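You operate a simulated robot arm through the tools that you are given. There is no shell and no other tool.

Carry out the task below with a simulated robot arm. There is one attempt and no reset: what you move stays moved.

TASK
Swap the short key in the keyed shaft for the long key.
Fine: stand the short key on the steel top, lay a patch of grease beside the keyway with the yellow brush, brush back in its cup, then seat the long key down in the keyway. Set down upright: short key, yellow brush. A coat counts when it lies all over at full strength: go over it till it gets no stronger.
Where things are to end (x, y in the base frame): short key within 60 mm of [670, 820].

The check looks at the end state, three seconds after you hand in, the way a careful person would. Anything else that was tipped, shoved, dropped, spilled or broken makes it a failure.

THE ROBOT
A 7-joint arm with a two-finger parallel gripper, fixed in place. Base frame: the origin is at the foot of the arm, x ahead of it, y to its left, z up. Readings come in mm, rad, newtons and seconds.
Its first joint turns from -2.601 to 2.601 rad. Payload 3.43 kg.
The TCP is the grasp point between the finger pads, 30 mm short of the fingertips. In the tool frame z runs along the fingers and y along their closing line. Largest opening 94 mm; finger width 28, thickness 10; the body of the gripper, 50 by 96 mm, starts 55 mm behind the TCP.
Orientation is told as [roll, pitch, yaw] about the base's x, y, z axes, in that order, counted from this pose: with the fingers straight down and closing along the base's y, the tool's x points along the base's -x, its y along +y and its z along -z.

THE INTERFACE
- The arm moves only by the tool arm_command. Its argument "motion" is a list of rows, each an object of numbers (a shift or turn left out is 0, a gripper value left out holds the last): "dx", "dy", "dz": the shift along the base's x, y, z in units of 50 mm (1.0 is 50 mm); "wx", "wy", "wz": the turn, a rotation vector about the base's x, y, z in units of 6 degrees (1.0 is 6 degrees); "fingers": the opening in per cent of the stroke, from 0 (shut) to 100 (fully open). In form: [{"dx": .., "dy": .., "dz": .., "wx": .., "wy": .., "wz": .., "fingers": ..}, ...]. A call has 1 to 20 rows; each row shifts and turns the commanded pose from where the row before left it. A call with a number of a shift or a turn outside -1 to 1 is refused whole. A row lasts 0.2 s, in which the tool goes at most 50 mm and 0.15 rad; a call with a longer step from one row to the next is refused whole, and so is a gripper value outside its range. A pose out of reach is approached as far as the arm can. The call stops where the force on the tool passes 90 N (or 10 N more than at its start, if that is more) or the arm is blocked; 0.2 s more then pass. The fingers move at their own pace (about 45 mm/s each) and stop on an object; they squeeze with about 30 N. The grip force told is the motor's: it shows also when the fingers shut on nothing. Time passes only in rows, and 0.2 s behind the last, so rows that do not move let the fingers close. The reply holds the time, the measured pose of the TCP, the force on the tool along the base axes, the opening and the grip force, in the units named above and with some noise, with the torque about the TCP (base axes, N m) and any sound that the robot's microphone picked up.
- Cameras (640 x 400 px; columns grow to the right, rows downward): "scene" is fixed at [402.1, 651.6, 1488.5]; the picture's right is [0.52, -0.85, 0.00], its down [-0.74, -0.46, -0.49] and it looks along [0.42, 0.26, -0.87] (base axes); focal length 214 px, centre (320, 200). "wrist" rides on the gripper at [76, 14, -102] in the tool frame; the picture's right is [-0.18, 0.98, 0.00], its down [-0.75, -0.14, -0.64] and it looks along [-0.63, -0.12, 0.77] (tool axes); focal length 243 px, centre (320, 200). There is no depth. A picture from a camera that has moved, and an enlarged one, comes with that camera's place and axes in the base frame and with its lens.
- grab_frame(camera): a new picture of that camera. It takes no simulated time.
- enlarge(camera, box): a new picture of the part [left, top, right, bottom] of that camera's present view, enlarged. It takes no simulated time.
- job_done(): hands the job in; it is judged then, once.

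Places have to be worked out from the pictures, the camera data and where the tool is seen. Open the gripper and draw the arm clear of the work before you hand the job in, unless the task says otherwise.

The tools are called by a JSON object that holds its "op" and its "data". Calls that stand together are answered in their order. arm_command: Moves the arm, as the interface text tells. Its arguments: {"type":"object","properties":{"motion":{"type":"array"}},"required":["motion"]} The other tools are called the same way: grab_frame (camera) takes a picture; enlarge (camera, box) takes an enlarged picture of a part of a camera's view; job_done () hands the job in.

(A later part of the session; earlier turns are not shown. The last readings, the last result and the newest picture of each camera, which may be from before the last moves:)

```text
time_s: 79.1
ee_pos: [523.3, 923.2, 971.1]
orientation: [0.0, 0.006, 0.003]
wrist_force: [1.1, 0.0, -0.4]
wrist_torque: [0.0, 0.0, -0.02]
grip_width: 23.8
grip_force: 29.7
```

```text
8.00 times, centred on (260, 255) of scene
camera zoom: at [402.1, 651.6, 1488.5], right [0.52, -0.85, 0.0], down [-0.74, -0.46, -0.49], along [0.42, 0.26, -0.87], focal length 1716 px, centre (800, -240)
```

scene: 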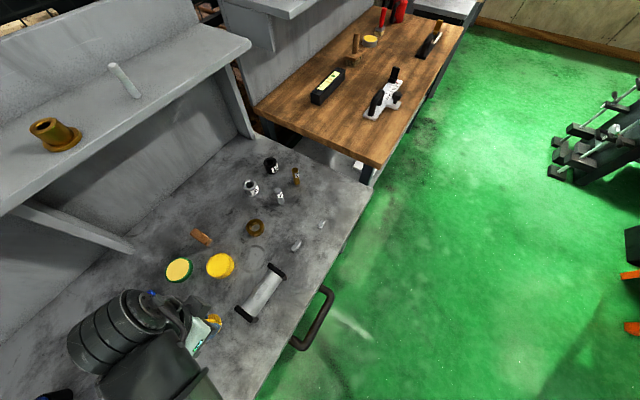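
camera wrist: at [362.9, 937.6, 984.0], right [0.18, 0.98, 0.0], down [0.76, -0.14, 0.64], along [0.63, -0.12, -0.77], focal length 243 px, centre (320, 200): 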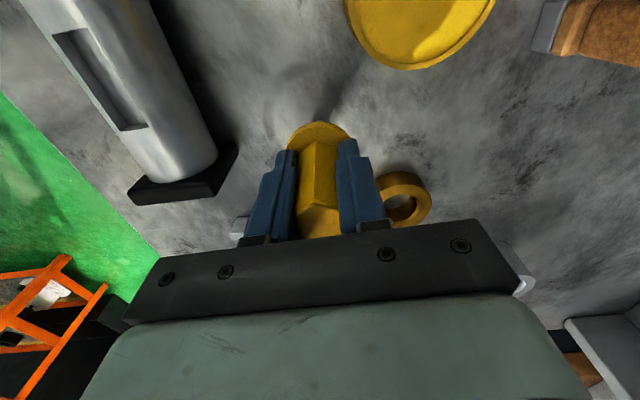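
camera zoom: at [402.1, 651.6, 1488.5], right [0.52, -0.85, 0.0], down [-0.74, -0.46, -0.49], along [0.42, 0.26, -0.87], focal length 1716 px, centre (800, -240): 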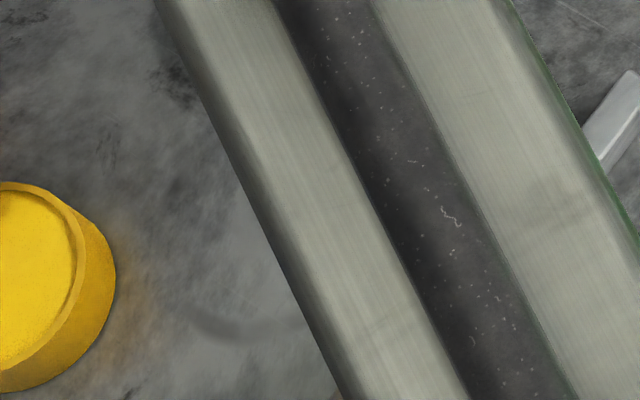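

Still nothing, so the yellow tin did not load the brush (it may be a lidded tin). I look closely at the green tin and other candidates.

{"op": "enlarge", "data": {"camera": "scene", "box": [155, 250, 205, 290]}}

{"op": "enlarge", "data": {"camera": "scene", "box": [300, 0, 480, 130]}}

{"op": "enlarge", "data": {"camera": "scene", "box": [0, 320, 210, 400]}}

{"op": "enlarge", "data": {"camera": "scene", "box": [120, 280, 170, 330]}}

```text
10.00 times, centred on (180, 270) of scene
camera zoom: at [402.1, 651.6, 1488.5], right [0.52, -0.85, 0.0], down [-0.74, -0.46, -0.49], along [0.42, 0.26, -0.87], focal length 2145 px, centre (1720, -500)
```

zoom: 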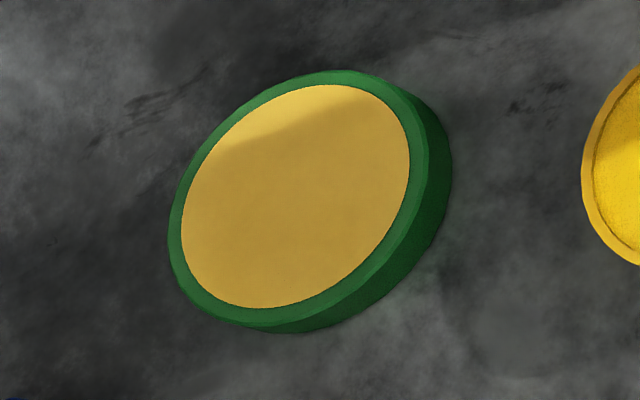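

```text
3.08 times, centred on (390, 65) of scene
camera zoom: at [402.1, 651.6, 1488.5], right [0.52, -0.85, 0.0], down [-0.74, -0.46, -0.49], along [0.42, 0.26, -0.87], focal length 660 px, centre (105, 615)
```

zoom: 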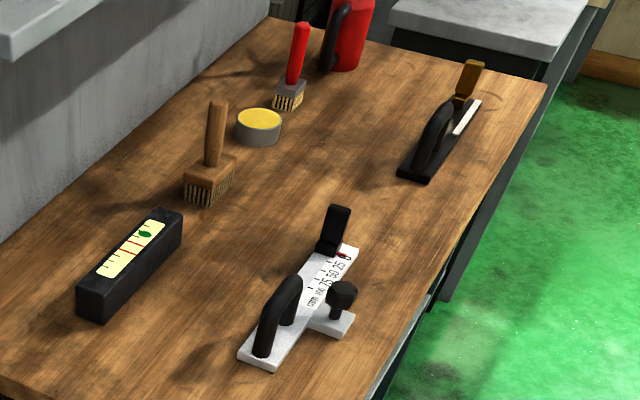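

```text
3.05 times, centred on (105, 360) of scene
camera zoom: at [402.1, 651.6, 1488.5], right [0.52, -0.85, 0.0], down [-0.74, -0.46, -0.49], along [0.42, 0.26, -0.87], focal length 654 px, centre (975, -288)
```

zoom: 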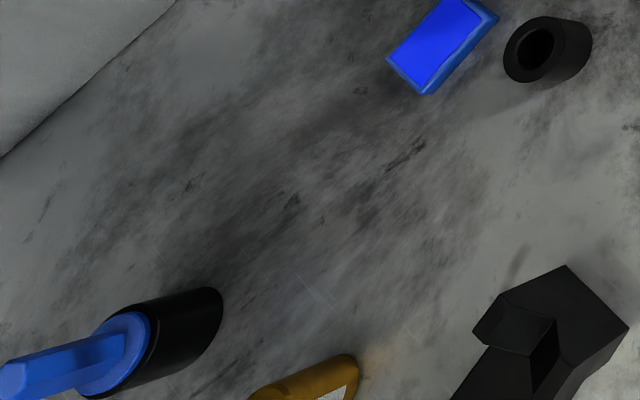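

```text
8.00 times, centred on (145, 305) of scene
camera zoom: at [402.1, 651.6, 1488.5], right [0.52, -0.85, 0.0], down [-0.74, -0.46, -0.49], along [0.42, 0.26, -0.87], focal length 1716 px, centre (1720, -640)
```

zoom: 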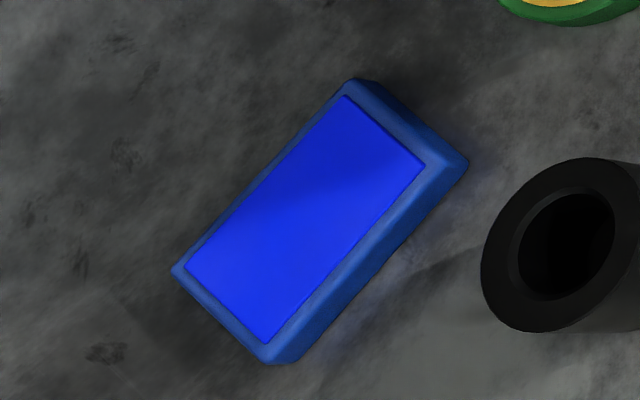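

The green tin (amber surface flush, like grease, top ≈813 at ≈(287,1093)) is the likely grease. It's farther, so I'll tilt the tool outward. First I move to (281,960,1000) and test tilting about +x in small steps.

{"op": "arm_command", "data": {"motion": [{"dz": 0.6}, {"dx": -0.9, "dy": 0.1}, {"dx": -0.9, "dy": 0.1}, {"dx": -0.9, "dy": 0.1}, {"dx": -0.9, "dy": 0.1}, {"dx": -0.9, "dy": 0.1}, {"dx": -0.34, "dy": 0.2}, {}, {"wx": 0.4}, {"wx": 0.4}, {"wx": 0.4}, {"wx": 0.4}, {}, {}]}}

{"op": "grab_frame", "data": {"camera": "wrist"}}

```text
time_s: 82.1
ee_pos: [281.1, 956.7, 1001.9]
orientation: [0.167, 0.006, 0.002]
wrist_force: [-0.4, -0.3, -1.2]
wrist_torque: [-0.01, -0.01, 0.02]
grip_width: 23.5
grip_force: 29.8
```

```text
taken
camera wrist: at [205.2, 954.5, 1106.4], right [0.18, 0.97, 0.16], down [0.76, -0.24, 0.61], along [0.63, 0.01, -0.78], focal length 243 px, centre (320, 200)
```

wrist: 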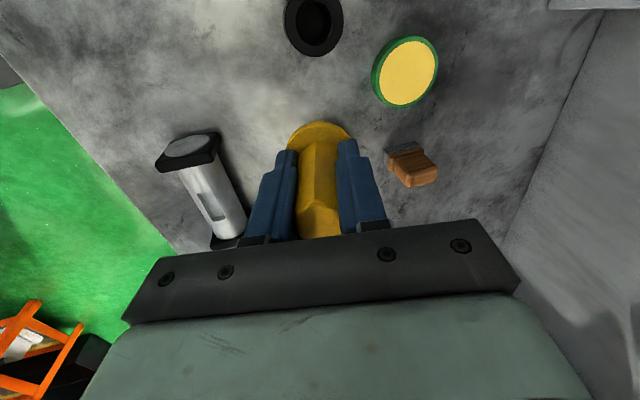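

Outward tilt works. I continue to ≈24° and then extend outward in small steps.

{"op": "arm_command", "data": {"motion": [{"wx": 0.4}, {"wx": 0.4}, {"wx": 0.4}, {"wx": 0.4}, {"wx": 0.4}, {"wx": 0.4}, {"dy": 0.3, "dz": -0.2}, {"dy": 0.3, "dz": -0.2}, {"dy": 0.3, "dz": -0.2}, {}, {}]}}

{"op": "grab_frame", "data": {"camera": "wrist"}}

{"op": "grab_frame", "data": {"camera": "scene"}}

```text
time_s: 84.5
ee_pos: [281.3, 1001.0, 969.9]
orientation: [0.42, 0.005, 0.004]
wrist_force: [0.0, -0.9, -1.1]
wrist_torque: [0.0, 0.04, -0.03]
grip_width: 23.4
grip_force: 30.3
```

```text
taken
camera wrist: at [205.2, 974.2, 1071.3], right [0.18, 0.9, 0.4], down [0.76, -0.39, 0.53], along [0.63, 0.21, -0.75], focal length 243 px, centre (320, 200)
```

wrist: 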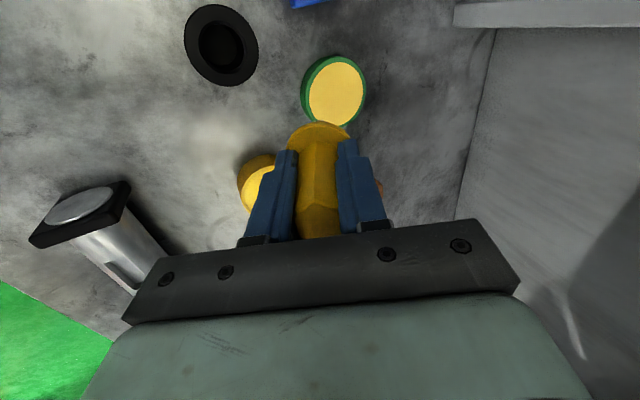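

```text
taken
```

scene: 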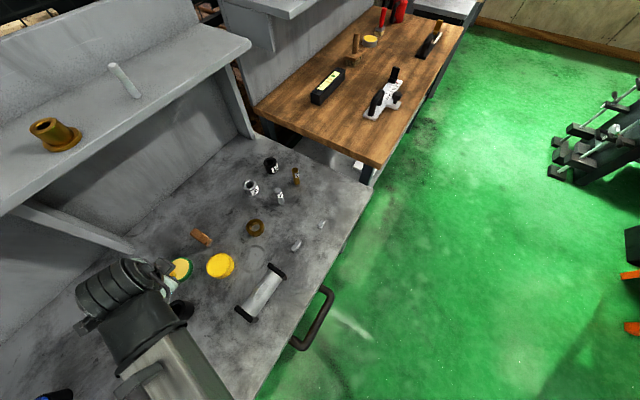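

Good clearance. Extend to y≈1041, z≈900 in small steps.

{"op": "arm_command", "data": {"motion": [{"dy": 0.2, "dz": -0.2}, {"dy": 0.2, "dz": -0.3}, {"dy": 0.2, "dz": -0.3}, {"dy": 0.2, "dz": -0.3}, {"dz": -0.25}, {}, {}]}}

{"op": "grab_frame", "data": {"camera": "wrist"}}

{"op": "enlarge", "data": {"camera": "wrist", "box": [240, 40, 400, 160]}}

{"op": "enlarge", "data": {"camera": "scene", "box": [140, 240, 220, 300]}}

```text
time_s: 86.1
ee_pos: [279.9, 1042.3, 903.5]
orientation: [0.421, 0.007, 0.003]
wrist_force: [-0.4, -0.3, -0.5]
wrist_torque: [0.01, 0.04, 0.0]
grip_width: 23.5
grip_force: 30.3
```

```text
taken
camera wrist: at [205.1, 1013.7, 1004.2], right [0.18, 0.9, 0.4], down [0.76, -0.39, 0.53], along [0.63, 0.21, -0.75], focal length 243 px, centre (320, 200)
```

wrist: 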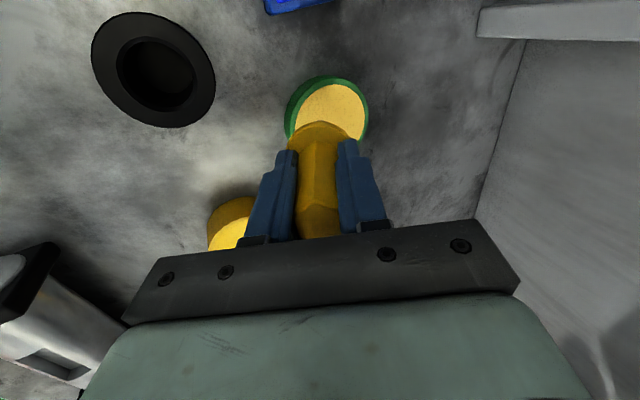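

```text
3.33 times, centred on (320, 100) of wrist
camera zoom: at [205.1, 1013.7, 1004.2], right [0.18, 0.9, 0.4], down [0.76, -0.39, 0.53], along [0.63, 0.21, -0.75], focal length 809 px, centre (320, 533)
```

zoom: 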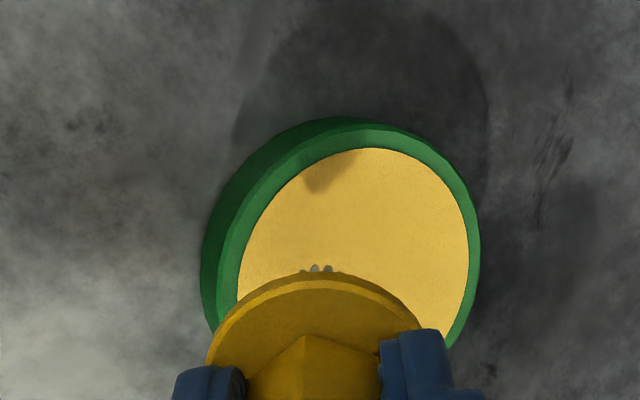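

```text
6.67 times, centred on (180, 270) of scene
camera zoom: at [402.1, 651.6, 1488.5], right [0.52, -0.85, 0.0], down [-0.74, -0.46, -0.49], along [0.42, 0.26, -0.87], focal length 1430 px, centre (1253, -267)
```

zoom: 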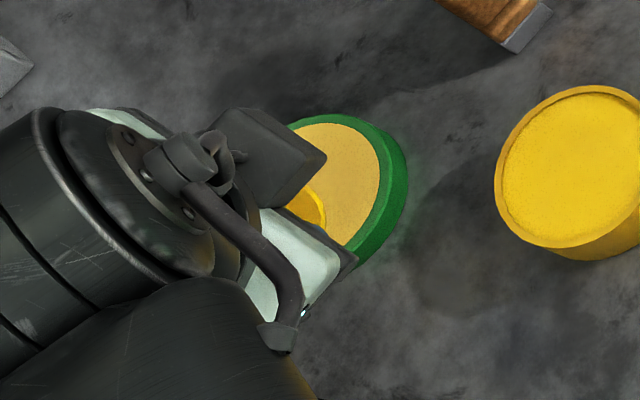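

Tip is over the amber surface. Lower in fine steps.

{"op": "arm_command", "data": {"motion": [{"dz": -0.08}, {"dz": -0.08}, {"dz": -0.06}, {"dz": -0.04}, {}]}}

{"op": "enlarge", "data": {"camera": "wrist", "box": [270, 60, 370, 130]}}

```text
time_s: 87.3
ee_pos: [280.4, 1042.1, 891.0]
orientation: [0.419, 0.005, 0.003]
wrist_force: [-0.3, 0.0, -0.6]
wrist_torque: [0.0, 0.02, -0.03]
grip_width: 23.6
grip_force: 30.1
```

```text
5.71 times, centred on (320, 95) of wrist
camera zoom: at [204.6, 1013.9, 991.3], right [0.18, 0.9, 0.4], down [0.76, -0.39, 0.53], along [0.63, 0.21, -0.75], focal length 1386 px, centre (320, 800)
```

zoom: 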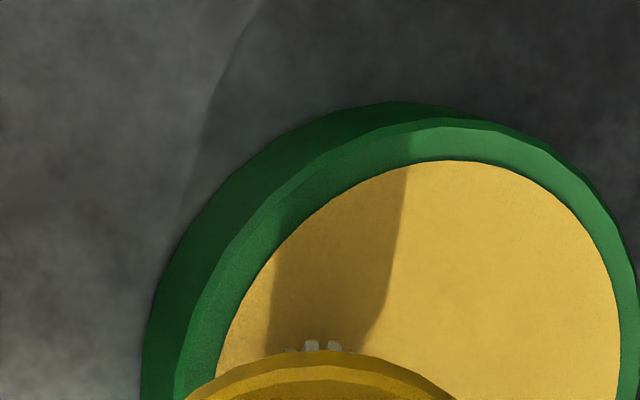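

The tip is close to the tin's near rim; shift 10 mm further out (+y) before the final lowering.

{"op": "arm_command", "data": {"motion": [{"dy": 0.1, "dx": 0.04}, {"dy": 0.1, "dx": 0.04}, {"dz": -0.04}, {"dz": -0.04}, {}]}}

{"op": "enlarge", "data": {"camera": "wrist", "box": [270, 60, 370, 130]}}

```text
time_s: 88.5
ee_pos: [284.7, 1052.4, 888.7]
orientation: [0.421, 0.006, 0.004]
wrist_force: [-1.8, 0.2, 20.8]
wrist_torque: [0.55, 0.13, 0.06]
grip_width: 23.7
grip_force: 30.4
```

```text
5.71 times, centred on (320, 95) of wrist
camera zoom: at [208.8, 1023.0, 989.1], right [0.18, 0.9, 0.4], down [0.76, -0.39, 0.52], along [0.63, 0.21, -0.75], focal length 1386 px, centre (320, 800)
```

zoom: 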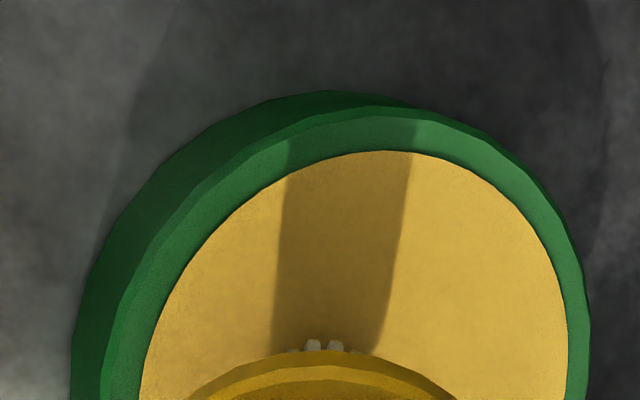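

Contact with the contents (21 N). Ease off 1 mm, hold briefly with a tiny wipe, then lift out and look at the bristles.

{"op": "arm_command", "data": {"motion": [{"dz": 0.02}, {"dx": 0.04}, {"dx": -0.04}, {"dx": -0.04}, {"dx": 0.04}, {}]}}

{"op": "enlarge", "data": {"camera": "wrist", "box": [295, 80, 345, 115]}}

{"op": "arm_command", "data": {"motion": [{"dz": 0.2}, {"dz": 0.5}, {"dz": 0.7}, {"dz": 0.7, "dy": -0.3}, {"dy": -0.6, "dz": 0.2}, {"dy": -0.6}, {}]}}

{"op": "enlarge", "data": {"camera": "wrist", "box": [280, 80, 360, 140]}}

{"op": "enlarge", "data": {"camera": "scene", "box": [150, 240, 220, 300]}}

```text
time_s: 89.9
ee_pos: [285.3, 1051.8, 889.0]
orientation: [0.419, 0.005, 0.004]
wrist_force: [0.1, 1.1, 20.3]
wrist_torque: [0.52, -0.04, -0.02]
grip_width: 23.5
grip_force: 30.1
```

```text
11.43 times, centred on (320, 98) of wrist
camera zoom: at [209.1, 1023.4, 989.1], right [0.18, 0.9, 0.4], down [0.76, -0.39, 0.53], along [0.63, 0.21, -0.75], focal length 2773 px, centre (320, 1371)
```

zoom: 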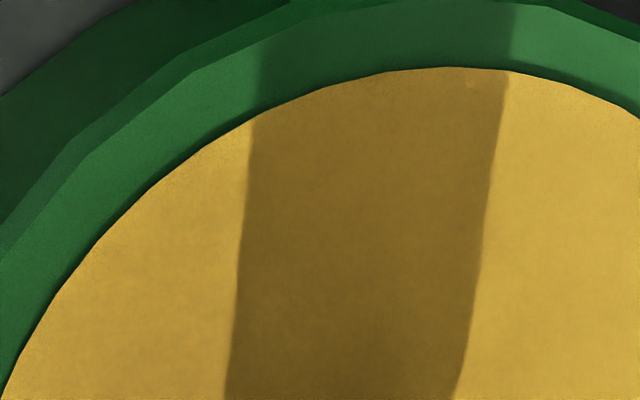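

```text
time_s: 91.5
ee_pos: [283.7, 977.8, 1003.2]
orientation: [0.418, 0.004, 0.004]
wrist_force: [-0.3, 0.4, -1.1]
wrist_torque: [-0.03, 0.01, -0.03]
grip_width: 23.5
grip_force: 29.7
```

```text
6.67 times, centred on (320, 110) of wrist
camera zoom: at [208.4, 950.1, 1103.5], right [0.18, 0.9, 0.4], down [0.76, -0.39, 0.53], along [0.63, 0.21, -0.75], focal length 1618 px, centre (320, 800)
```

zoom: 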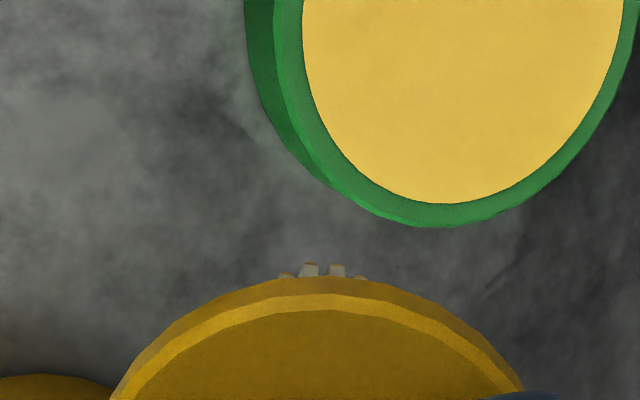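

```text
6.67 times, centred on (185, 270) of scene
camera zoom: at [402.1, 651.6, 1488.5], right [0.52, -0.85, 0.0], down [-0.74, -0.46, -0.49], along [0.42, 0.26, -0.87], focal length 1430 px, centre (1220, -267)
```

zoom: 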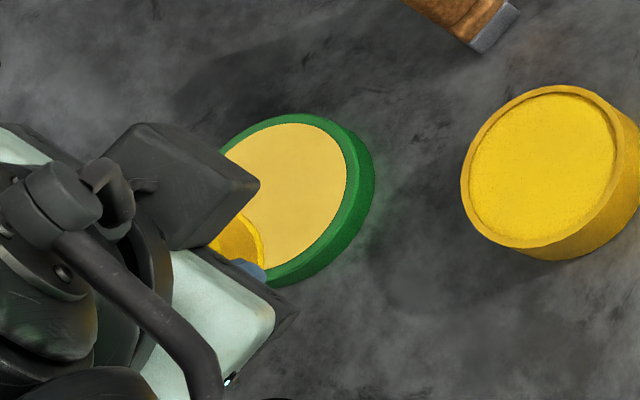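

Bristle tips may now have a brownish tint. I un-tilt the tool and look from the scene camera.

{"op": "arm_command", "data": {"motion": [{"wx": -0.5, "dy": -0.2}, {"wx": -0.5, "dy": -0.2}, {"wx": -0.5, "dy": -0.2}, {"wx": -0.5, "dy": -0.2}, {"wx": -0.5, "dy": -0.2}, {"wx": -0.5}, {"wx": -0.5}, {"wx": -0.5}, {}, {}]}}

{"op": "grab_frame", "data": {"camera": "scene"}}

{"op": "enlarge", "data": {"camera": "scene", "box": [180, 270, 230, 310]}}

{"op": "enlarge", "data": {"camera": "wrist", "box": [280, 80, 360, 140]}}

```text
time_s: 93.7
ee_pos: [283.8, 927.4, 1002.1]
orientation: [-0.001, 0.006, 0.0]
wrist_force: [-0.2, 0.6, -0.4]
wrist_torque: [-0.02, -0.03, -0.03]
grip_width: 23.6
grip_force: 29.9
```

```text
taken
```

scene: 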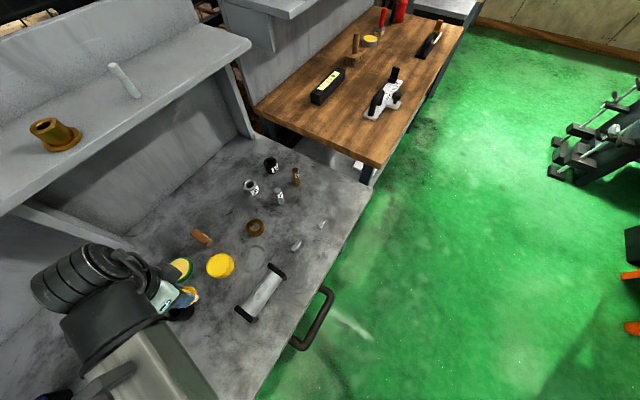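

```text
10.00 times, centred on (205, 290) of scene
camera zoom: at [402.1, 651.6, 1488.5], right [0.52, -0.85, 0.0], down [-0.74, -0.46, -0.49], along [0.42, 0.26, -0.87], focal length 2145 px, centre (1470, -700)
```

zoom: 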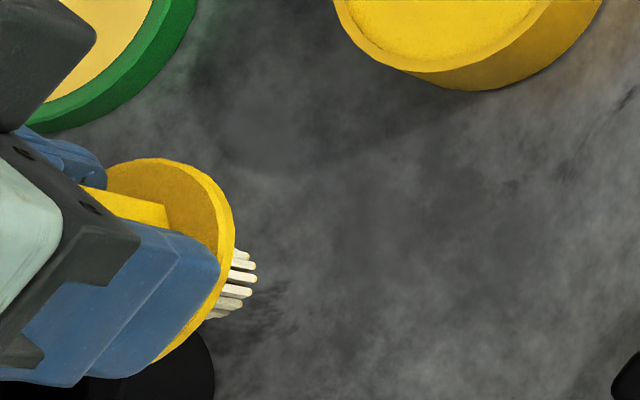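

```text
6.67 times, centred on (320, 110) of wrist
camera zoom: at [209.2, 942.6, 1106.2], right [0.18, 0.98, 0.0], down [0.76, -0.14, 0.64], along [0.63, -0.12, -0.77], focal length 1618 px, centre (320, 800)
```

zoom: 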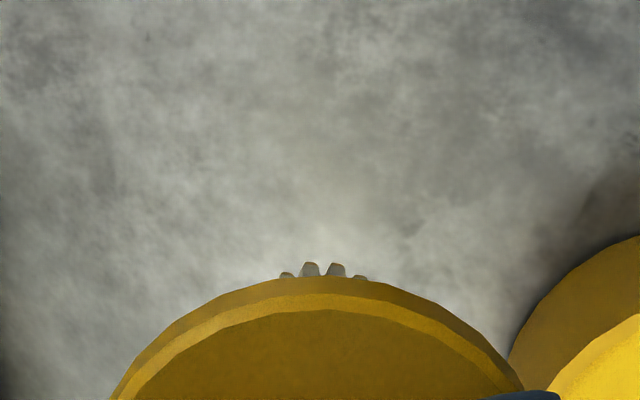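

The bristle tips now show an amber edge: grease picked up. The −y flank of the shaft beside the keyway allows the brush to meet the surface squarely if I tilt outward ~35°, so I move there (TCP over (376,745)) and tilt.

{"op": "arm_command", "data": {"motion": [{"dx": 0.3, "dy": -0.6}, {"dx": 0.3, "dy": -0.6}, {"dx": 0.3, "dy": -0.6}, {"dx": 0.3, "dy": -0.6}, {"dx": 0.3, "dy": -0.6}, {"dx": 0.34, "dy": -0.64}, {"wx": 0.6}, {"wx": 0.6}, {"wx": 0.6}, {"wx": 0.6}, {"wx": 0.6}, {"wx": 0.6}, {"wx": 0.6}, {"wx": 0.6}, {"wx": 0.6}, {"wx": 0.43}, {}, {}]}}

{"op": "grab_frame", "data": {"camera": "wrist"}}

{"op": "grab_frame", "data": {"camera": "scene"}}

```text
time_s: 97.5
ee_pos: [377.9, 744.2, 1003.0]
orientation: [0.61, 0.002, 0.005]
wrist_force: [0.4, -0.8, -0.6]
wrist_torque: [-0.02, 0.0, 0.0]
grip_width: 23.5
grip_force: 30.2
```

```text
taken
camera wrist: at [301.5, 698.0, 1096.1], right [0.18, 0.81, 0.56], down [0.76, -0.48, 0.44], along [0.63, 0.34, -0.7], focal length 243 px, centre (320, 200)
```

wrist: 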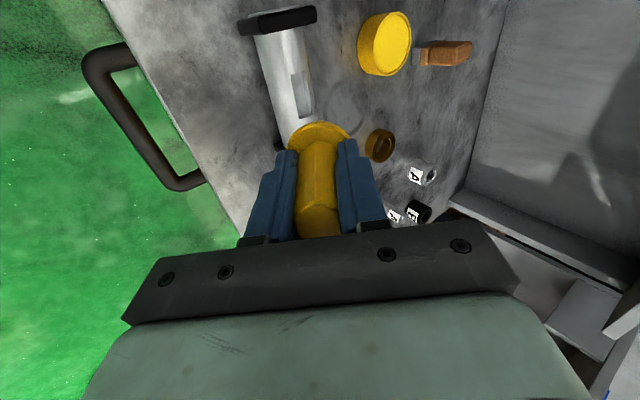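

```text
taken
```

scene: 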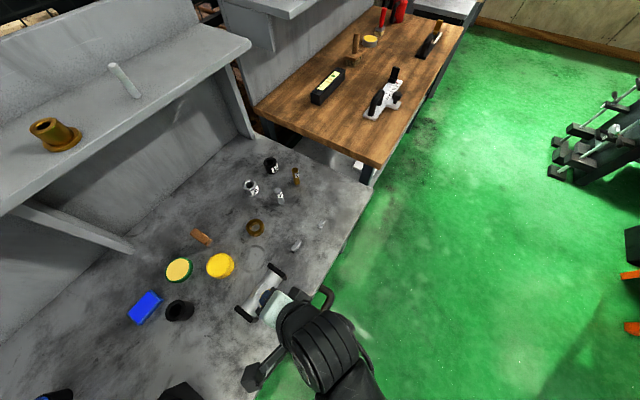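

Now approach along the brush axis: first to a standoff about 25 mm from the flank.

{"op": "arm_command", "data": {"motion": [{"dy": 0.06, "dz": -0.5}, {"dy": 0.06, "dz": -0.5}, {"dz": -0.2}, {}, {}]}}

{"op": "enlarge", "data": {"camera": "wrist", "box": [240, 50, 400, 160]}}

{"op": "enlarge", "data": {"camera": "scene", "box": [230, 260, 310, 320]}}

```text
time_s: 98.7
ee_pos: [375.8, 752.2, 942.7]
orientation: [0.61, 0.004, 0.002]
wrist_force: [-0.2, 1.5, -0.1]
wrist_torque: [0.0, 0.0, 0.0]
grip_width: 23.4
grip_force: 30.0
```

```text
3.64 times, centred on (320, 105) of wrist
camera zoom: at [300.4, 704.8, 1035.9], right [0.18, 0.81, 0.56], down [0.76, -0.48, 0.44], along [0.63, 0.34, -0.7], focal length 882 px, centre (320, 546)
```

zoom: 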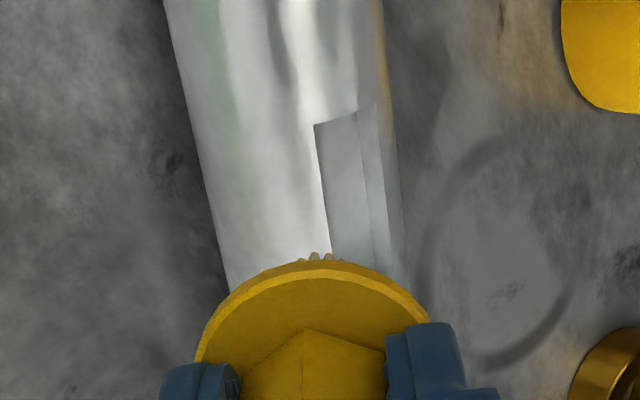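

```text
6.67 times, centred on (270, 290) of scene
camera zoom: at [402.1, 651.6, 1488.5], right [0.52, -0.85, 0.0], down [-0.74, -0.46, -0.49], along [0.42, 0.26, -0.87], focal length 1430 px, centre (653, -400)
```

zoom: 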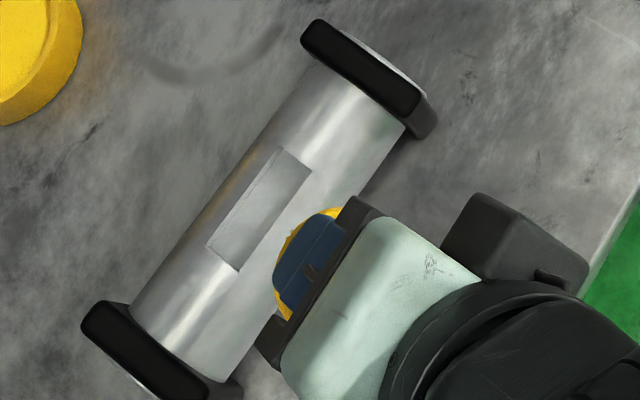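

Visible and well aligned. Approach along the axis until contact.

{"op": "arm_command", "data": {"motion": [{"dy": 0.138, "dz": -0.197}, {"dy": 0.138, "dz": -0.197}, {"dy": 0.034, "dz": -0.049}, {}]}}

```text
time_s: 99.7
ee_pos: [376.6, 766.2, 920.8]
orientation: [0.608, 0.005, 0.002]
wrist_force: [-1.5, 0.2, -0.3]
wrist_torque: [-0.02, 0.0, -0.03]
grip_width: 23.4
grip_force: 29.9
```

{"op": "arm_command", "data": {"motion": [{"dy": 0.023, "dz": -0.033}, {"dy": 0.023, "dz": -0.033}, {}]}}

```text
time_s: 100.5
ee_pos: [377.8, 768.8, 916.1]
orientation: [0.607, 0.005, 0.004]
wrist_force: [0.6, 0.2, -2.1]
wrist_torque: [-0.04, -0.04, 0.0]
grip_width: 23.4
grip_force: 30.2
```

{"op": "arm_command", "data": {"motion": [{"dy": 0.017, "dz": -0.025}, {"dy": 0.017, "dz": -0.025}, {}]}}

{"op": "enlarge", "data": {"camera": "scene", "box": [240, 265, 290, 305]}}

```text
time_s: 101.3
ee_pos: [377.5, 770.8, 915.3]
orientation: [0.612, 0.005, 0.004]
wrist_force: [-0.8, -5.0, 5.4]
wrist_torque: [-0.1, 0.01, -0.01]
grip_width: 23.4
grip_force: 29.7
```

```text
10.00 times, centred on (265, 285) of scene
camera zoom: at [402.1, 651.6, 1488.5], right [0.52, -0.85, 0.0], down [-0.74, -0.46, -0.49], along [0.42, 0.26, -0.87], focal length 2145 px, centre (870, -650)
```

zoom: 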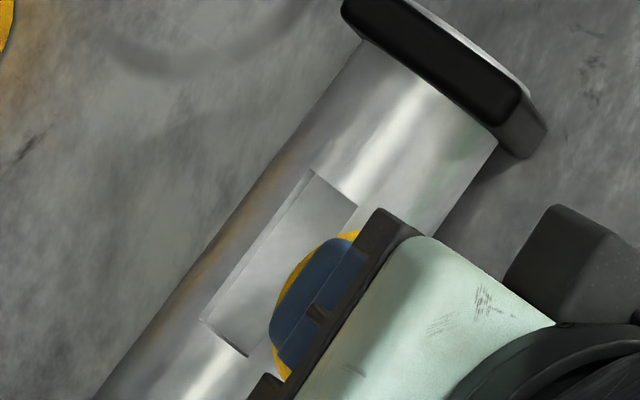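

Contact ~7 N. A short stroke, then retreat to see what was deposited.

{"op": "arm_command", "data": {"motion": [{"dx": 0.06}, {"dx": 0.06}, {"dx": -0.06}, {"dx": -0.06}, {"dx": -0.06}, {"dx": -0.06}, {"dx": 0.06}, {"dx": 0.06}, {}, {"dy": -0.11, "dz": 0.16}, {"dy": -0.4, "dz": 0.3}, {"dy": -0.4, "dz": 0.3}, {}]}}

{"op": "enlarge", "data": {"camera": "scene", "box": [240, 265, 290, 305]}}

{"op": "enlarge", "data": {"camera": "wrist", "box": [240, 40, 400, 160]}}

```text
time_s: 104.1
ee_pos: [377.1, 725.9, 953.9]
orientation: [0.608, 0.006, 0.004]
wrist_force: [-0.5, -0.3, -0.7]
wrist_torque: [-0.01, -0.02, 0.01]
grip_width: 23.8
grip_force: 29.9
```

```text
10.00 times, centred on (265, 285) of scene
camera zoom: at [402.1, 651.6, 1488.5], right [0.52, -0.85, 0.0], down [-0.74, -0.46, -0.49], along [0.42, 0.26, -0.87], focal length 2145 px, centre (870, -650)
```

zoom: 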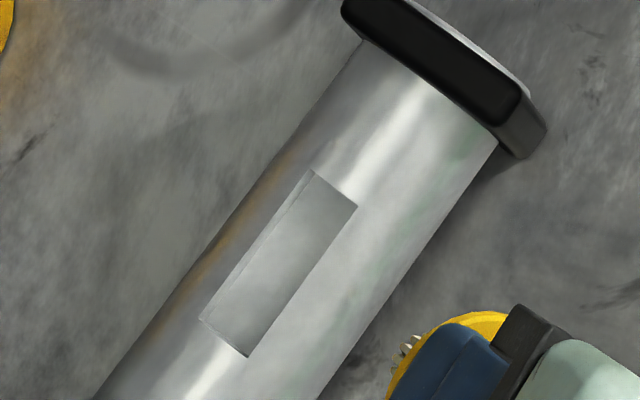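

```text
3.33 times, centred on (320, 100) of wrist
camera zoom: at [301.7, 678.9, 1047.3], right [0.18, 0.81, 0.56], down [0.76, -0.48, 0.44], along [0.63, 0.34, -0.7], focal length 809 px, centre (320, 533)
```

zoom: 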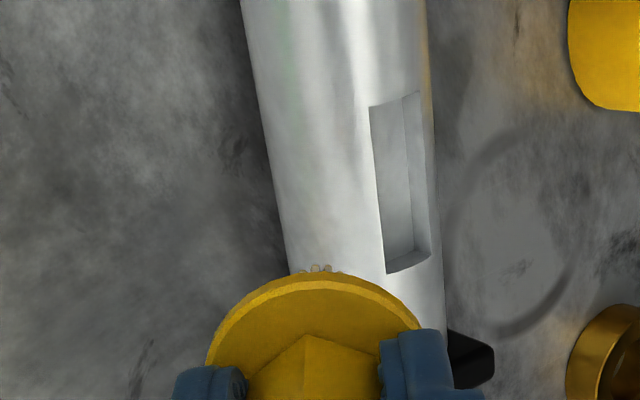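

Nothing on the shaft flank. I zoom in on the bristle tips.

{"op": "enlarge", "data": {"camera": "scene", "box": [262, 292, 287, 312]}}

{"op": "enlarge", "data": {"camera": "wrist", "box": [300, 90, 350, 130]}}

```text
16.00 times, centred on (274, 302) of scene
camera zoom: at [402.1, 651.6, 1488.5], right [0.52, -0.85, 0.0], down [-0.74, -0.46, -0.49], along [0.42, 0.26, -0.87], focal length 3432 px, centre (1048, -1432)
```

zoom: 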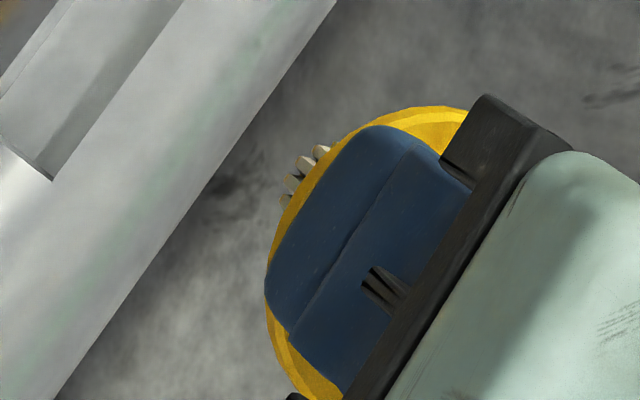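

```text
10.00 times, centred on (325, 110) of wrist
camera zoom: at [301.7, 678.9, 1047.3], right [0.18, 0.81, 0.56], down [0.76, -0.48, 0.44], along [0.63, 0.34, -0.7], focal length 2426 px, centre (270, 1100)
```

zoom: 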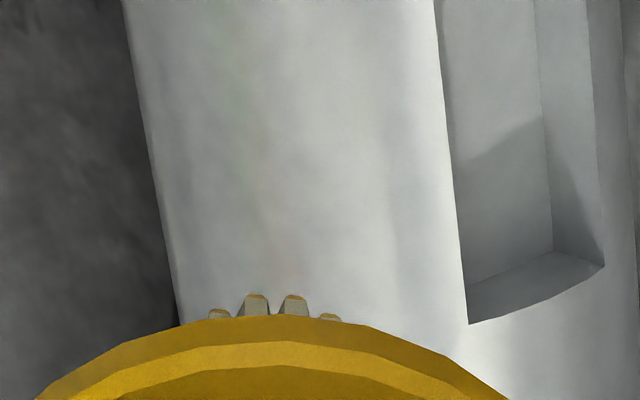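

The tips carry amber grease now (so the green tin is the grease), but the shaft doesn't take it. I un-tilt and try the marked ring beside the shaft at (437,922).

{"op": "arm_command", "data": {"motion": [{"dz": 0.5, "wx": -0.6}, {"dz": 0.4, "wx": -0.6}, {"wx": -0.6}, {"wx": -0.6}, {"wx": -0.6}, {"wx": -0.6}, {"wx": -0.6}, {"wx": -0.6}, {"wx": -0.6}, {"wx": -0.43}, {"dx": 0.3, "dy": 0.7}, {"dx": 0.3, "dy": 0.7}, {"dx": 0.3, "dy": 0.7}, {"dx": 0.3, "dy": 0.7}, {"dy": 0.7}, {"dy": 0.42}, {}, {}]}}

{"op": "arm_command", "data": {"motion": [{"dz": -0.7}, {"dz": -0.7}, {"dz": -0.7}, {"dz": -0.2}, {}, {}]}}

```text
time_s: 107.9
ee_pos: [437.6, 922.6, 997.9]
orientation: [0.0, 0.006, 0.0]
wrist_force: [0.0, 0.0, -0.1]
wrist_torque: [-0.03, 0.01, -0.01]
grip_width: 23.3
grip_force: 30.2
```

```text
time_s: 109.3
ee_pos: [437.7, 922.9, 881.7]
orientation: [0.001, 0.006, 0.0]
wrist_force: [0.0, -0.5, -0.9]
wrist_torque: [-0.01, 0.02, -0.01]
grip_width: 23.4
grip_force: 30.3
```

Lower to contact (expected TCP ≈875.4).

{"op": "arm_command", "data": {"motion": [{"dz": -0.06}, {"dz": -0.05}, {"dz": -0.02}, {}]}}

{"op": "arm_command", "data": {"motion": [{"dz": 0.01}, {"dx": -0.1}, {"dx": -0.1}, {"dx": 0.1}, {"dx": 0.1}, {}]}}

{"op": "enlarge", "data": {"camera": "wrist", "box": [260, 40, 380, 130]}}

```text
time_s: 110.3
ee_pos: [436.7, 922.1, 875.1]
orientation: [-0.001, 0.005, 0.002]
wrist_force: [-1.2, 0.1, 1.8]
wrist_torque: [0.05, 0.04, 0.03]
grip_width: 23.5
grip_force: 30.1
```

```text
time_s: 111.7
ee_pos: [437.1, 920.9, 875.9]
orientation: [0.0, 0.006, 0.002]
wrist_force: [-1.2, 0.7, 3.0]
wrist_torque: [0.02, 0.08, -0.01]
grip_width: 23.1
grip_force: 29.7
```

```text
4.44 times, centred on (320, 85) of wrist
camera zoom: at [361.2, 936.0, 980.4], right [0.18, 0.98, 0.0], down [0.76, -0.14, 0.64], along [0.63, -0.12, -0.77], focal length 1078 px, centre (320, 711)
```

zoom: 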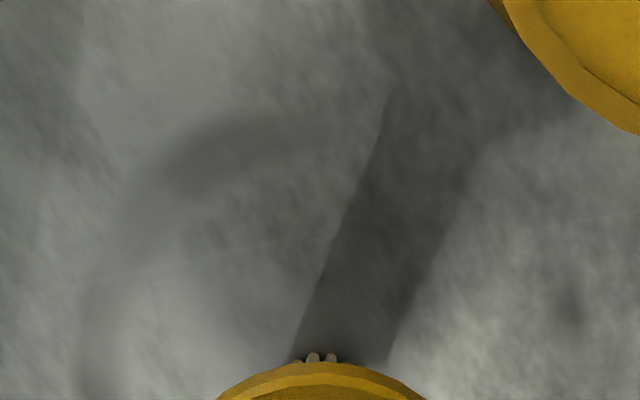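

Press slightly more and stroke towards +x so the stroked area comes into view.

{"op": "arm_command", "data": {"motion": [{"dz": -0.03}, {"dx": 0.1}, {"dx": 0.1}, {"dx": -0.1}, {"dx": -0.1}, {"dx": 0.1}, {"dx": 0.1}, {"dx": 0.1}, {"dx": 0.1}, {}]}}

{"op": "enlarge", "data": {"camera": "wrist", "box": [260, 40, 380, 130]}}

```text
time_s: 113.9
ee_pos: [455.0, 921.1, 875.3]
orientation: [0.001, 0.005, 0.001]
wrist_force: [-7.4, 0.2, 22.3]
wrist_torque: [-0.02, 0.57, 0.03]
grip_width: 23.5
grip_force: 29.9
```

```text
4.44 times, centred on (320, 85) of wrist
camera zoom: at [380.2, 935.8, 979.9], right [0.18, 0.98, 0.0], down [0.76, -0.14, 0.64], along [0.63, -0.12, -0.77], focal length 1078 px, centre (320, 711)
```

zoom: 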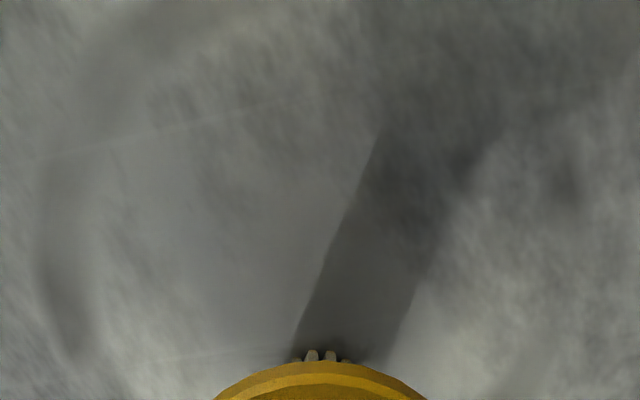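

Lift and check both the spot and the bristle tips.

{"op": "arm_command", "data": {"motion": [{"dz": 0.3}, {"dz": 0.8}, {"dx": 0.5, "dz": 0.5}, {"dx": 0.5, "dz": 0.5}, {}, {}]}}

{"op": "enlarge", "data": {"camera": "wrist", "box": [220, 0, 420, 120]}}

{"op": "enlarge", "data": {"camera": "wrist", "box": [300, 90, 350, 130]}}

```text
time_s: 115.3
ee_pos: [508.3, 920.6, 979.6]
orientation: [0.002, 0.005, -0.002]
wrist_force: [0.4, 0.7, 0.6]
wrist_torque: [0.0, -0.01, -0.03]
grip_width: 23.5
grip_force: 29.9
```

```text
3.20 times, centred on (320, 60) of wrist
camera zoom: at [432.6, 935.6, 1083.9], right [0.18, 0.98, 0.0], down [0.76, -0.14, 0.64], along [0.63, -0.12, -0.77], focal length 776 px, centre (320, 648)
```

zoom: 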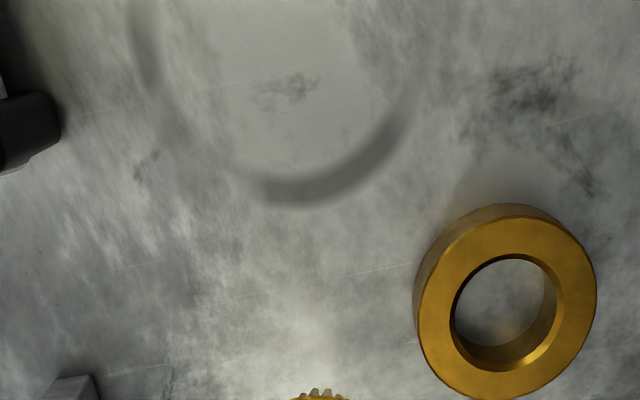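

```text
10.00 times, centred on (325, 110) of wrist
camera zoom: at [432.6, 935.6, 1083.9], right [0.18, 0.98, 0.0], down [0.76, -0.14, 0.64], along [0.63, -0.12, -0.77], focal length 2426 px, centre (270, 1100)
```

zoom: 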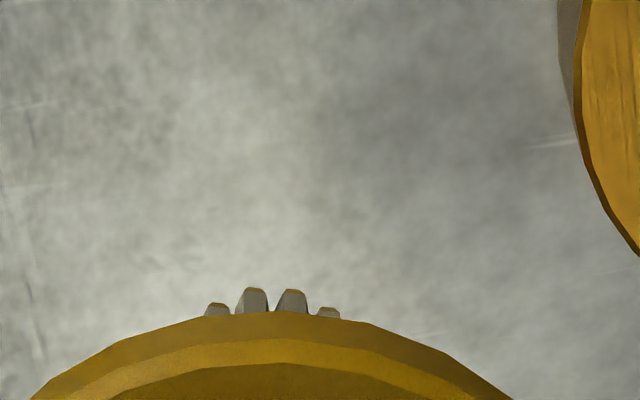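

No transfer on the bench either, tips still amber, so the patch zone must be elsewhere around the keyway. I try the crown of the shaft beyond the keyway's +x end at (416,826).

{"op": "arm_command", "data": {"motion": [{"dx": -0.46, "dy": -0.47}, {"dx": -0.46, "dy": -0.47}, {"dx": -0.46, "dy": -0.47}, {"dx": -0.46, "dy": -0.47}, {}, {"dz": -0.5}, {"dz": -0.3}, {}, {}]}}

```text
time_s: 117.3
ee_pos: [414.7, 827.4, 939.3]
orientation: [0.001, 0.005, 0.0]
wrist_force: [-0.5, 0.8, -0.5]
wrist_torque: [-0.01, 0.0, -0.02]
grip_width: 23.6
grip_force: 30.1
```

{"op": "arm_command", "data": {"motion": [{"dz": -0.05}, {"dz": -0.05}, {}]}}

```text
time_s: 118.1
ee_pos: [413.9, 828.2, 935.9]
orientation: [0.0, 0.007, -0.001]
wrist_force: [0.4, 0.0, -0.5]
wrist_torque: [0.02, 0.01, 0.04]
grip_width: 23.1
grip_force: 29.9
```

{"op": "arm_command", "data": {"motion": [{"dz": -0.04}, {"dz": -0.03}, {}]}}

```text
time_s: 118.9
ee_pos: [415.7, 827.8, 931.5]
orientation: [0.0, 0.005, 0.003]
wrist_force: [0.0, -0.2, -0.5]
wrist_torque: [0.01, -0.01, 0.03]
grip_width: 23.6
grip_force: 30.5
```

{"op": "arm_command", "data": {"motion": [{"dz": -0.03}, {"dz": -0.02}, {}]}}

```text
time_s: 119.7
ee_pos: [414.1, 826.8, 931.0]
orientation: [0.002, 0.005, 0.0]
wrist_force: [1.3, 0.5, 30.3]
wrist_torque: [-0.08, -0.31, -0.01]
grip_width: 23.4
grip_force: 29.6
```

Contact on the crown (≈856). Ease off 1 mm, stroke along x, and then retreat toward −x to look.

{"op": "arm_command", "data": {"motion": [{"dz": 0.02}, {"dx": 0.1}, {"dx": 0.1}, {"dx": -0.1}, {"dx": -0.1}, {"dx": -0.1}, {"dx": 0.1}, {"dx": 0.1}, {"dx": 0.1}, {}]}}

{"op": "enlarge", "data": {"camera": "wrist", "box": [260, 40, 380, 130]}}

{"op": "enlarge", "data": {"camera": "scene", "box": [240, 250, 300, 300]}}

```text
time_s: 121.9
ee_pos: [424.2, 827.4, 930.8]
orientation: [-0.001, 0.005, 0.003]
wrist_force: [-5.9, 0.7, 14.5]
wrist_torque: [0.01, 0.33, -0.03]
grip_width: 23.5
grip_force: 30.2
```

```text
4.44 times, centred on (320, 85) of wrist
camera zoom: at [348.3, 841.6, 1034.7], right [0.18, 0.98, 0.0], down [0.76, -0.14, 0.64], along [0.63, -0.12, -0.77], focal length 1078 px, centre (320, 711)
```

zoom: 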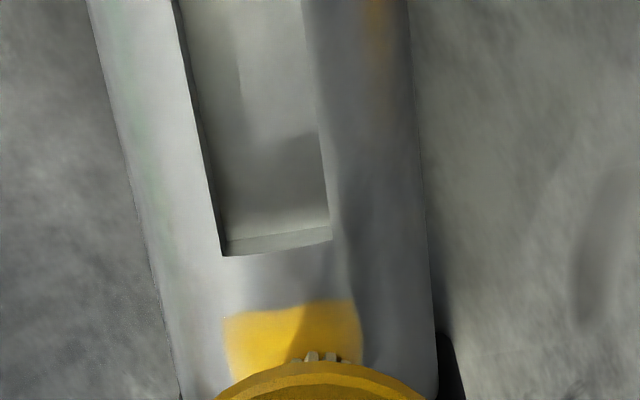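

```text
8.00 times, centred on (270, 275) of scene
camera zoom: at [402.1, 651.6, 1488.5], right [0.52, -0.85, 0.0], down [-0.74, -0.46, -0.49], along [0.42, 0.26, -0.87], focal length 1716 px, centre (720, -400)
```

zoom: 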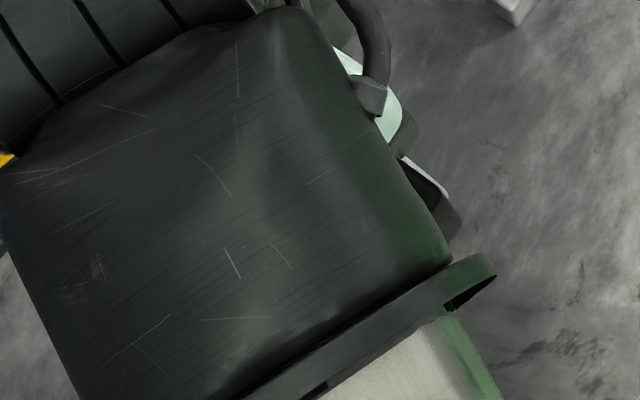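

A yellow patch appears on the crown beyond the +x end of the keyway. Lift and retreat to −x to see its extent.

{"op": "arm_command", "data": {"motion": [{"dz": 0.3}, {"dz": 0.7}, {"dx": -0.7, "dz": 0.2}, {"dx": -0.8}, {"dx": -0.8}, {"dx": -0.8}, {}]}}

{"op": "enlarge", "data": {"camera": "scene", "box": [245, 260, 295, 300]}}

{"op": "grab_frame", "data": {"camera": "wrist"}}

```text
time_s: 123.5
ee_pos: [271.9, 827.1, 992.4]
orientation: [-0.002, 0.005, 0.0]
wrist_force: [0.8, 0.2, -0.5]
wrist_torque: [-0.04, 0.0, 0.02]
grip_width: 23.6
grip_force: 29.7
```

```text
10.00 times, centred on (270, 280) of scene
camera zoom: at [402.1, 651.6, 1488.5], right [0.52, -0.85, 0.0], down [-0.74, -0.46, -0.49], along [0.42, 0.26, -0.87], focal length 2145 px, centre (820, -600)
```

zoom: 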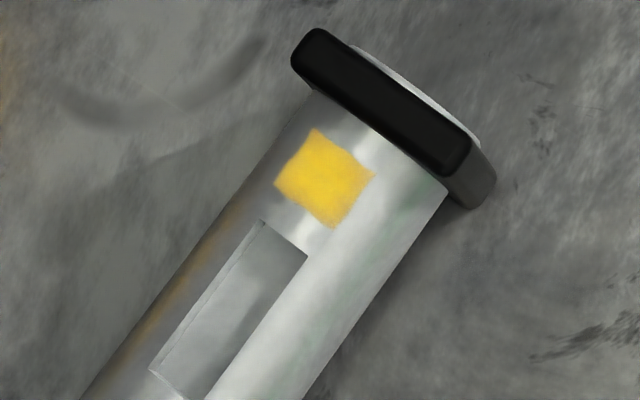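

```text
taken
camera wrist: at [195.2, 842.7, 1096.4], right [0.18, 0.98, 0.0], down [0.76, -0.14, 0.64], along [0.63, -0.12, -0.77], focal length 243 px, centre (320, 200)
```

wrist: 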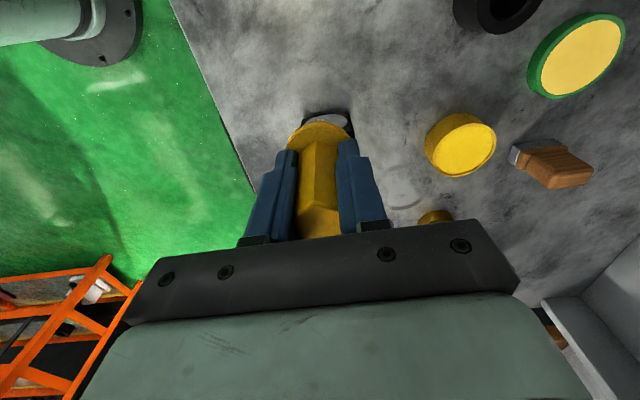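

The patch zone is a ~20 mm square at about x 409–428, centred on the crown. I zoom to judge its uniformity.

{"op": "enlarge", "data": {"camera": "scene", "box": [262, 268, 287, 288]}}

```text
16.00 times, centred on (274, 278) of scene
camera zoom: at [402.1, 651.6, 1488.5], right [0.52, -0.85, 0.0], down [-0.74, -0.46, -0.49], along [0.42, 0.26, -0.87], focal length 3432 px, centre (1048, -1048)
```

zoom: 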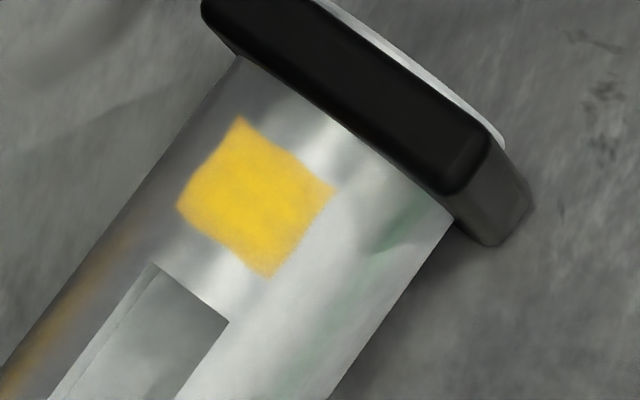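

Mostly strong with softer margins. I go back for more overlapping passes across the whole square, including the sides.

{"op": "arm_command", "data": {"motion": [{"dx": 0.7}, {"dx": 0.8}, {"dx": 0.8}, {"dx": 0.48}, {}, {"dz": -0.6}, {"dz": -0.5}, {"dz": -0.1}, {}, {}]}}

```text
time_s: 125.7
ee_pos: [410.5, 826.8, 930.5]
orientation: [0.0, 0.006, -0.001]
wrist_force: [2.1, -0.2, 14.7]
wrist_torque: [-0.04, -0.2, 0.06]
grip_width: 23.5
grip_force: 30.2
```

Contact 15 N. Raster passes over the square (y ±6, x 410–426).

{"op": "arm_command", "data": {"motion": [{"dy": -0.12}, {"dx": 0.16}, {"dx": 0.16}, {"dy": 0.06}, {"dx": -0.16}, {"dx": -0.16}, {"dy": 0.06}, {"dx": 0.16}, {"dx": 0.16}, {"dy": 0.06}, {"dx": -0.16}, {"dx": -0.16}, {"dy": 0.06}, {"dx": 0.16}, {"dx": 0.16}, {"dx": -0.16}, {"dx": -0.16}, {"dy": -0.06}, {"dx": 0.16}, {"dx": 0.16}]}}

{"op": "arm_command", "data": {"motion": [{"dx": -0.16}, {"dx": -0.16}, {"dy": -0.06}, {"dx": 0.16}, {"dx": 0.16}, {"dx": -0.16}, {"dx": -0.16}, {"dy": -0.06}, {"dx": 0.16}, {"dx": 0.16}, {"dx": -0.16}, {"dx": -0.16}, {"dy": -0.06}, {"dx": 0.16}, {"dx": 0.16}, {"dx": -0.16}, {"dx": -0.16}, {"dy": 0.12}, {}]}}

{"op": "arm_command", "data": {"motion": [{"dz": 0.3}, {"dz": 0.7}, {"dx": -0.7, "dz": 0.2}, {"dx": -0.8}, {"dx": -0.8}, {"dx": -0.5}, {}]}}

{"op": "enlarge", "data": {"camera": "scene", "box": [262, 268, 287, 288]}}

{"op": "enlarge", "data": {"camera": "wrist", "box": [300, 90, 350, 130]}}

```text
time_s: 129.9
ee_pos: [424.3, 831.0, 931.5]
orientation: [-0.001, 0.006, 0.001]
wrist_force: [-4.8, 0.8, 10.1]
wrist_torque: [-0.09, 0.28, -0.02]
grip_width: 23.5
grip_force: 30.6
```

```text
time_s: 133.9
ee_pos: [408.1, 826.6, 931.2]
orientation: [-0.002, 0.007, -0.001]
wrist_force: [0.1, -5.5, 14.9]
wrist_torque: [-0.46, -0.08, -0.05]
grip_width: 23.7
grip_force: 30.1
```

```text
time_s: 135.5
ee_pos: [269.0, 825.9, 989.5]
orientation: [0.0, 0.007, 0.002]
wrist_force: [-0.6, 0.2, -0.6]
wrist_torque: [-0.01, -0.01, -0.03]
grip_width: 23.6
grip_force: 29.6
```

```text
16.00 times, centred on (274, 278) of scene
camera zoom: at [402.1, 651.6, 1488.5], right [0.52, -0.85, 0.0], down [-0.74, -0.46, -0.49], along [0.42, 0.26, -0.87], focal length 3432 px, centre (1048, -1048)
```

zoom: 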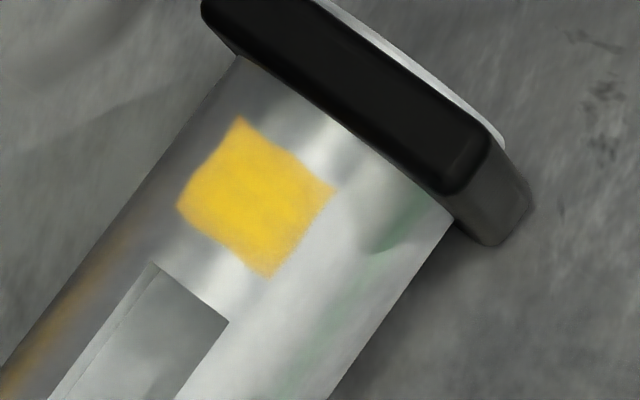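

```text
10.00 times, centred on (325, 110) of wrist
camera zoom: at [192.8, 841.0, 1094.2], right [0.18, 0.98, 0.0], down [0.76, -0.14, 0.64], along [0.63, -0.12, -0.77], focal length 2426 px, centre (270, 1100)
```

zoom: 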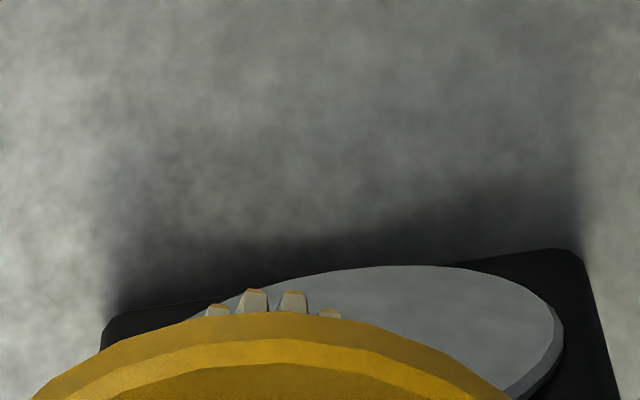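

Patch looks full and even, tips still loaded. One more wider set of passes for the corners, then compare.

{"op": "arm_command", "data": {"motion": [{"dx": 0.7}, {"dx": 0.8}, {"dx": 0.8}, {"dx": 0.48}, {}, {"dz": -0.6}, {"dz": -0.5}, {"dz": -0.08}, {}, {}]}}

```text
time_s: 137.7
ee_pos: [408.5, 827.8, 931.2]
orientation: [0.002, 0.005, 0.001]
wrist_force: [-0.1, -0.2, 3.4]
wrist_torque: [0.01, -0.1, 0.0]
grip_width: 23.5
grip_force: 30.5
```

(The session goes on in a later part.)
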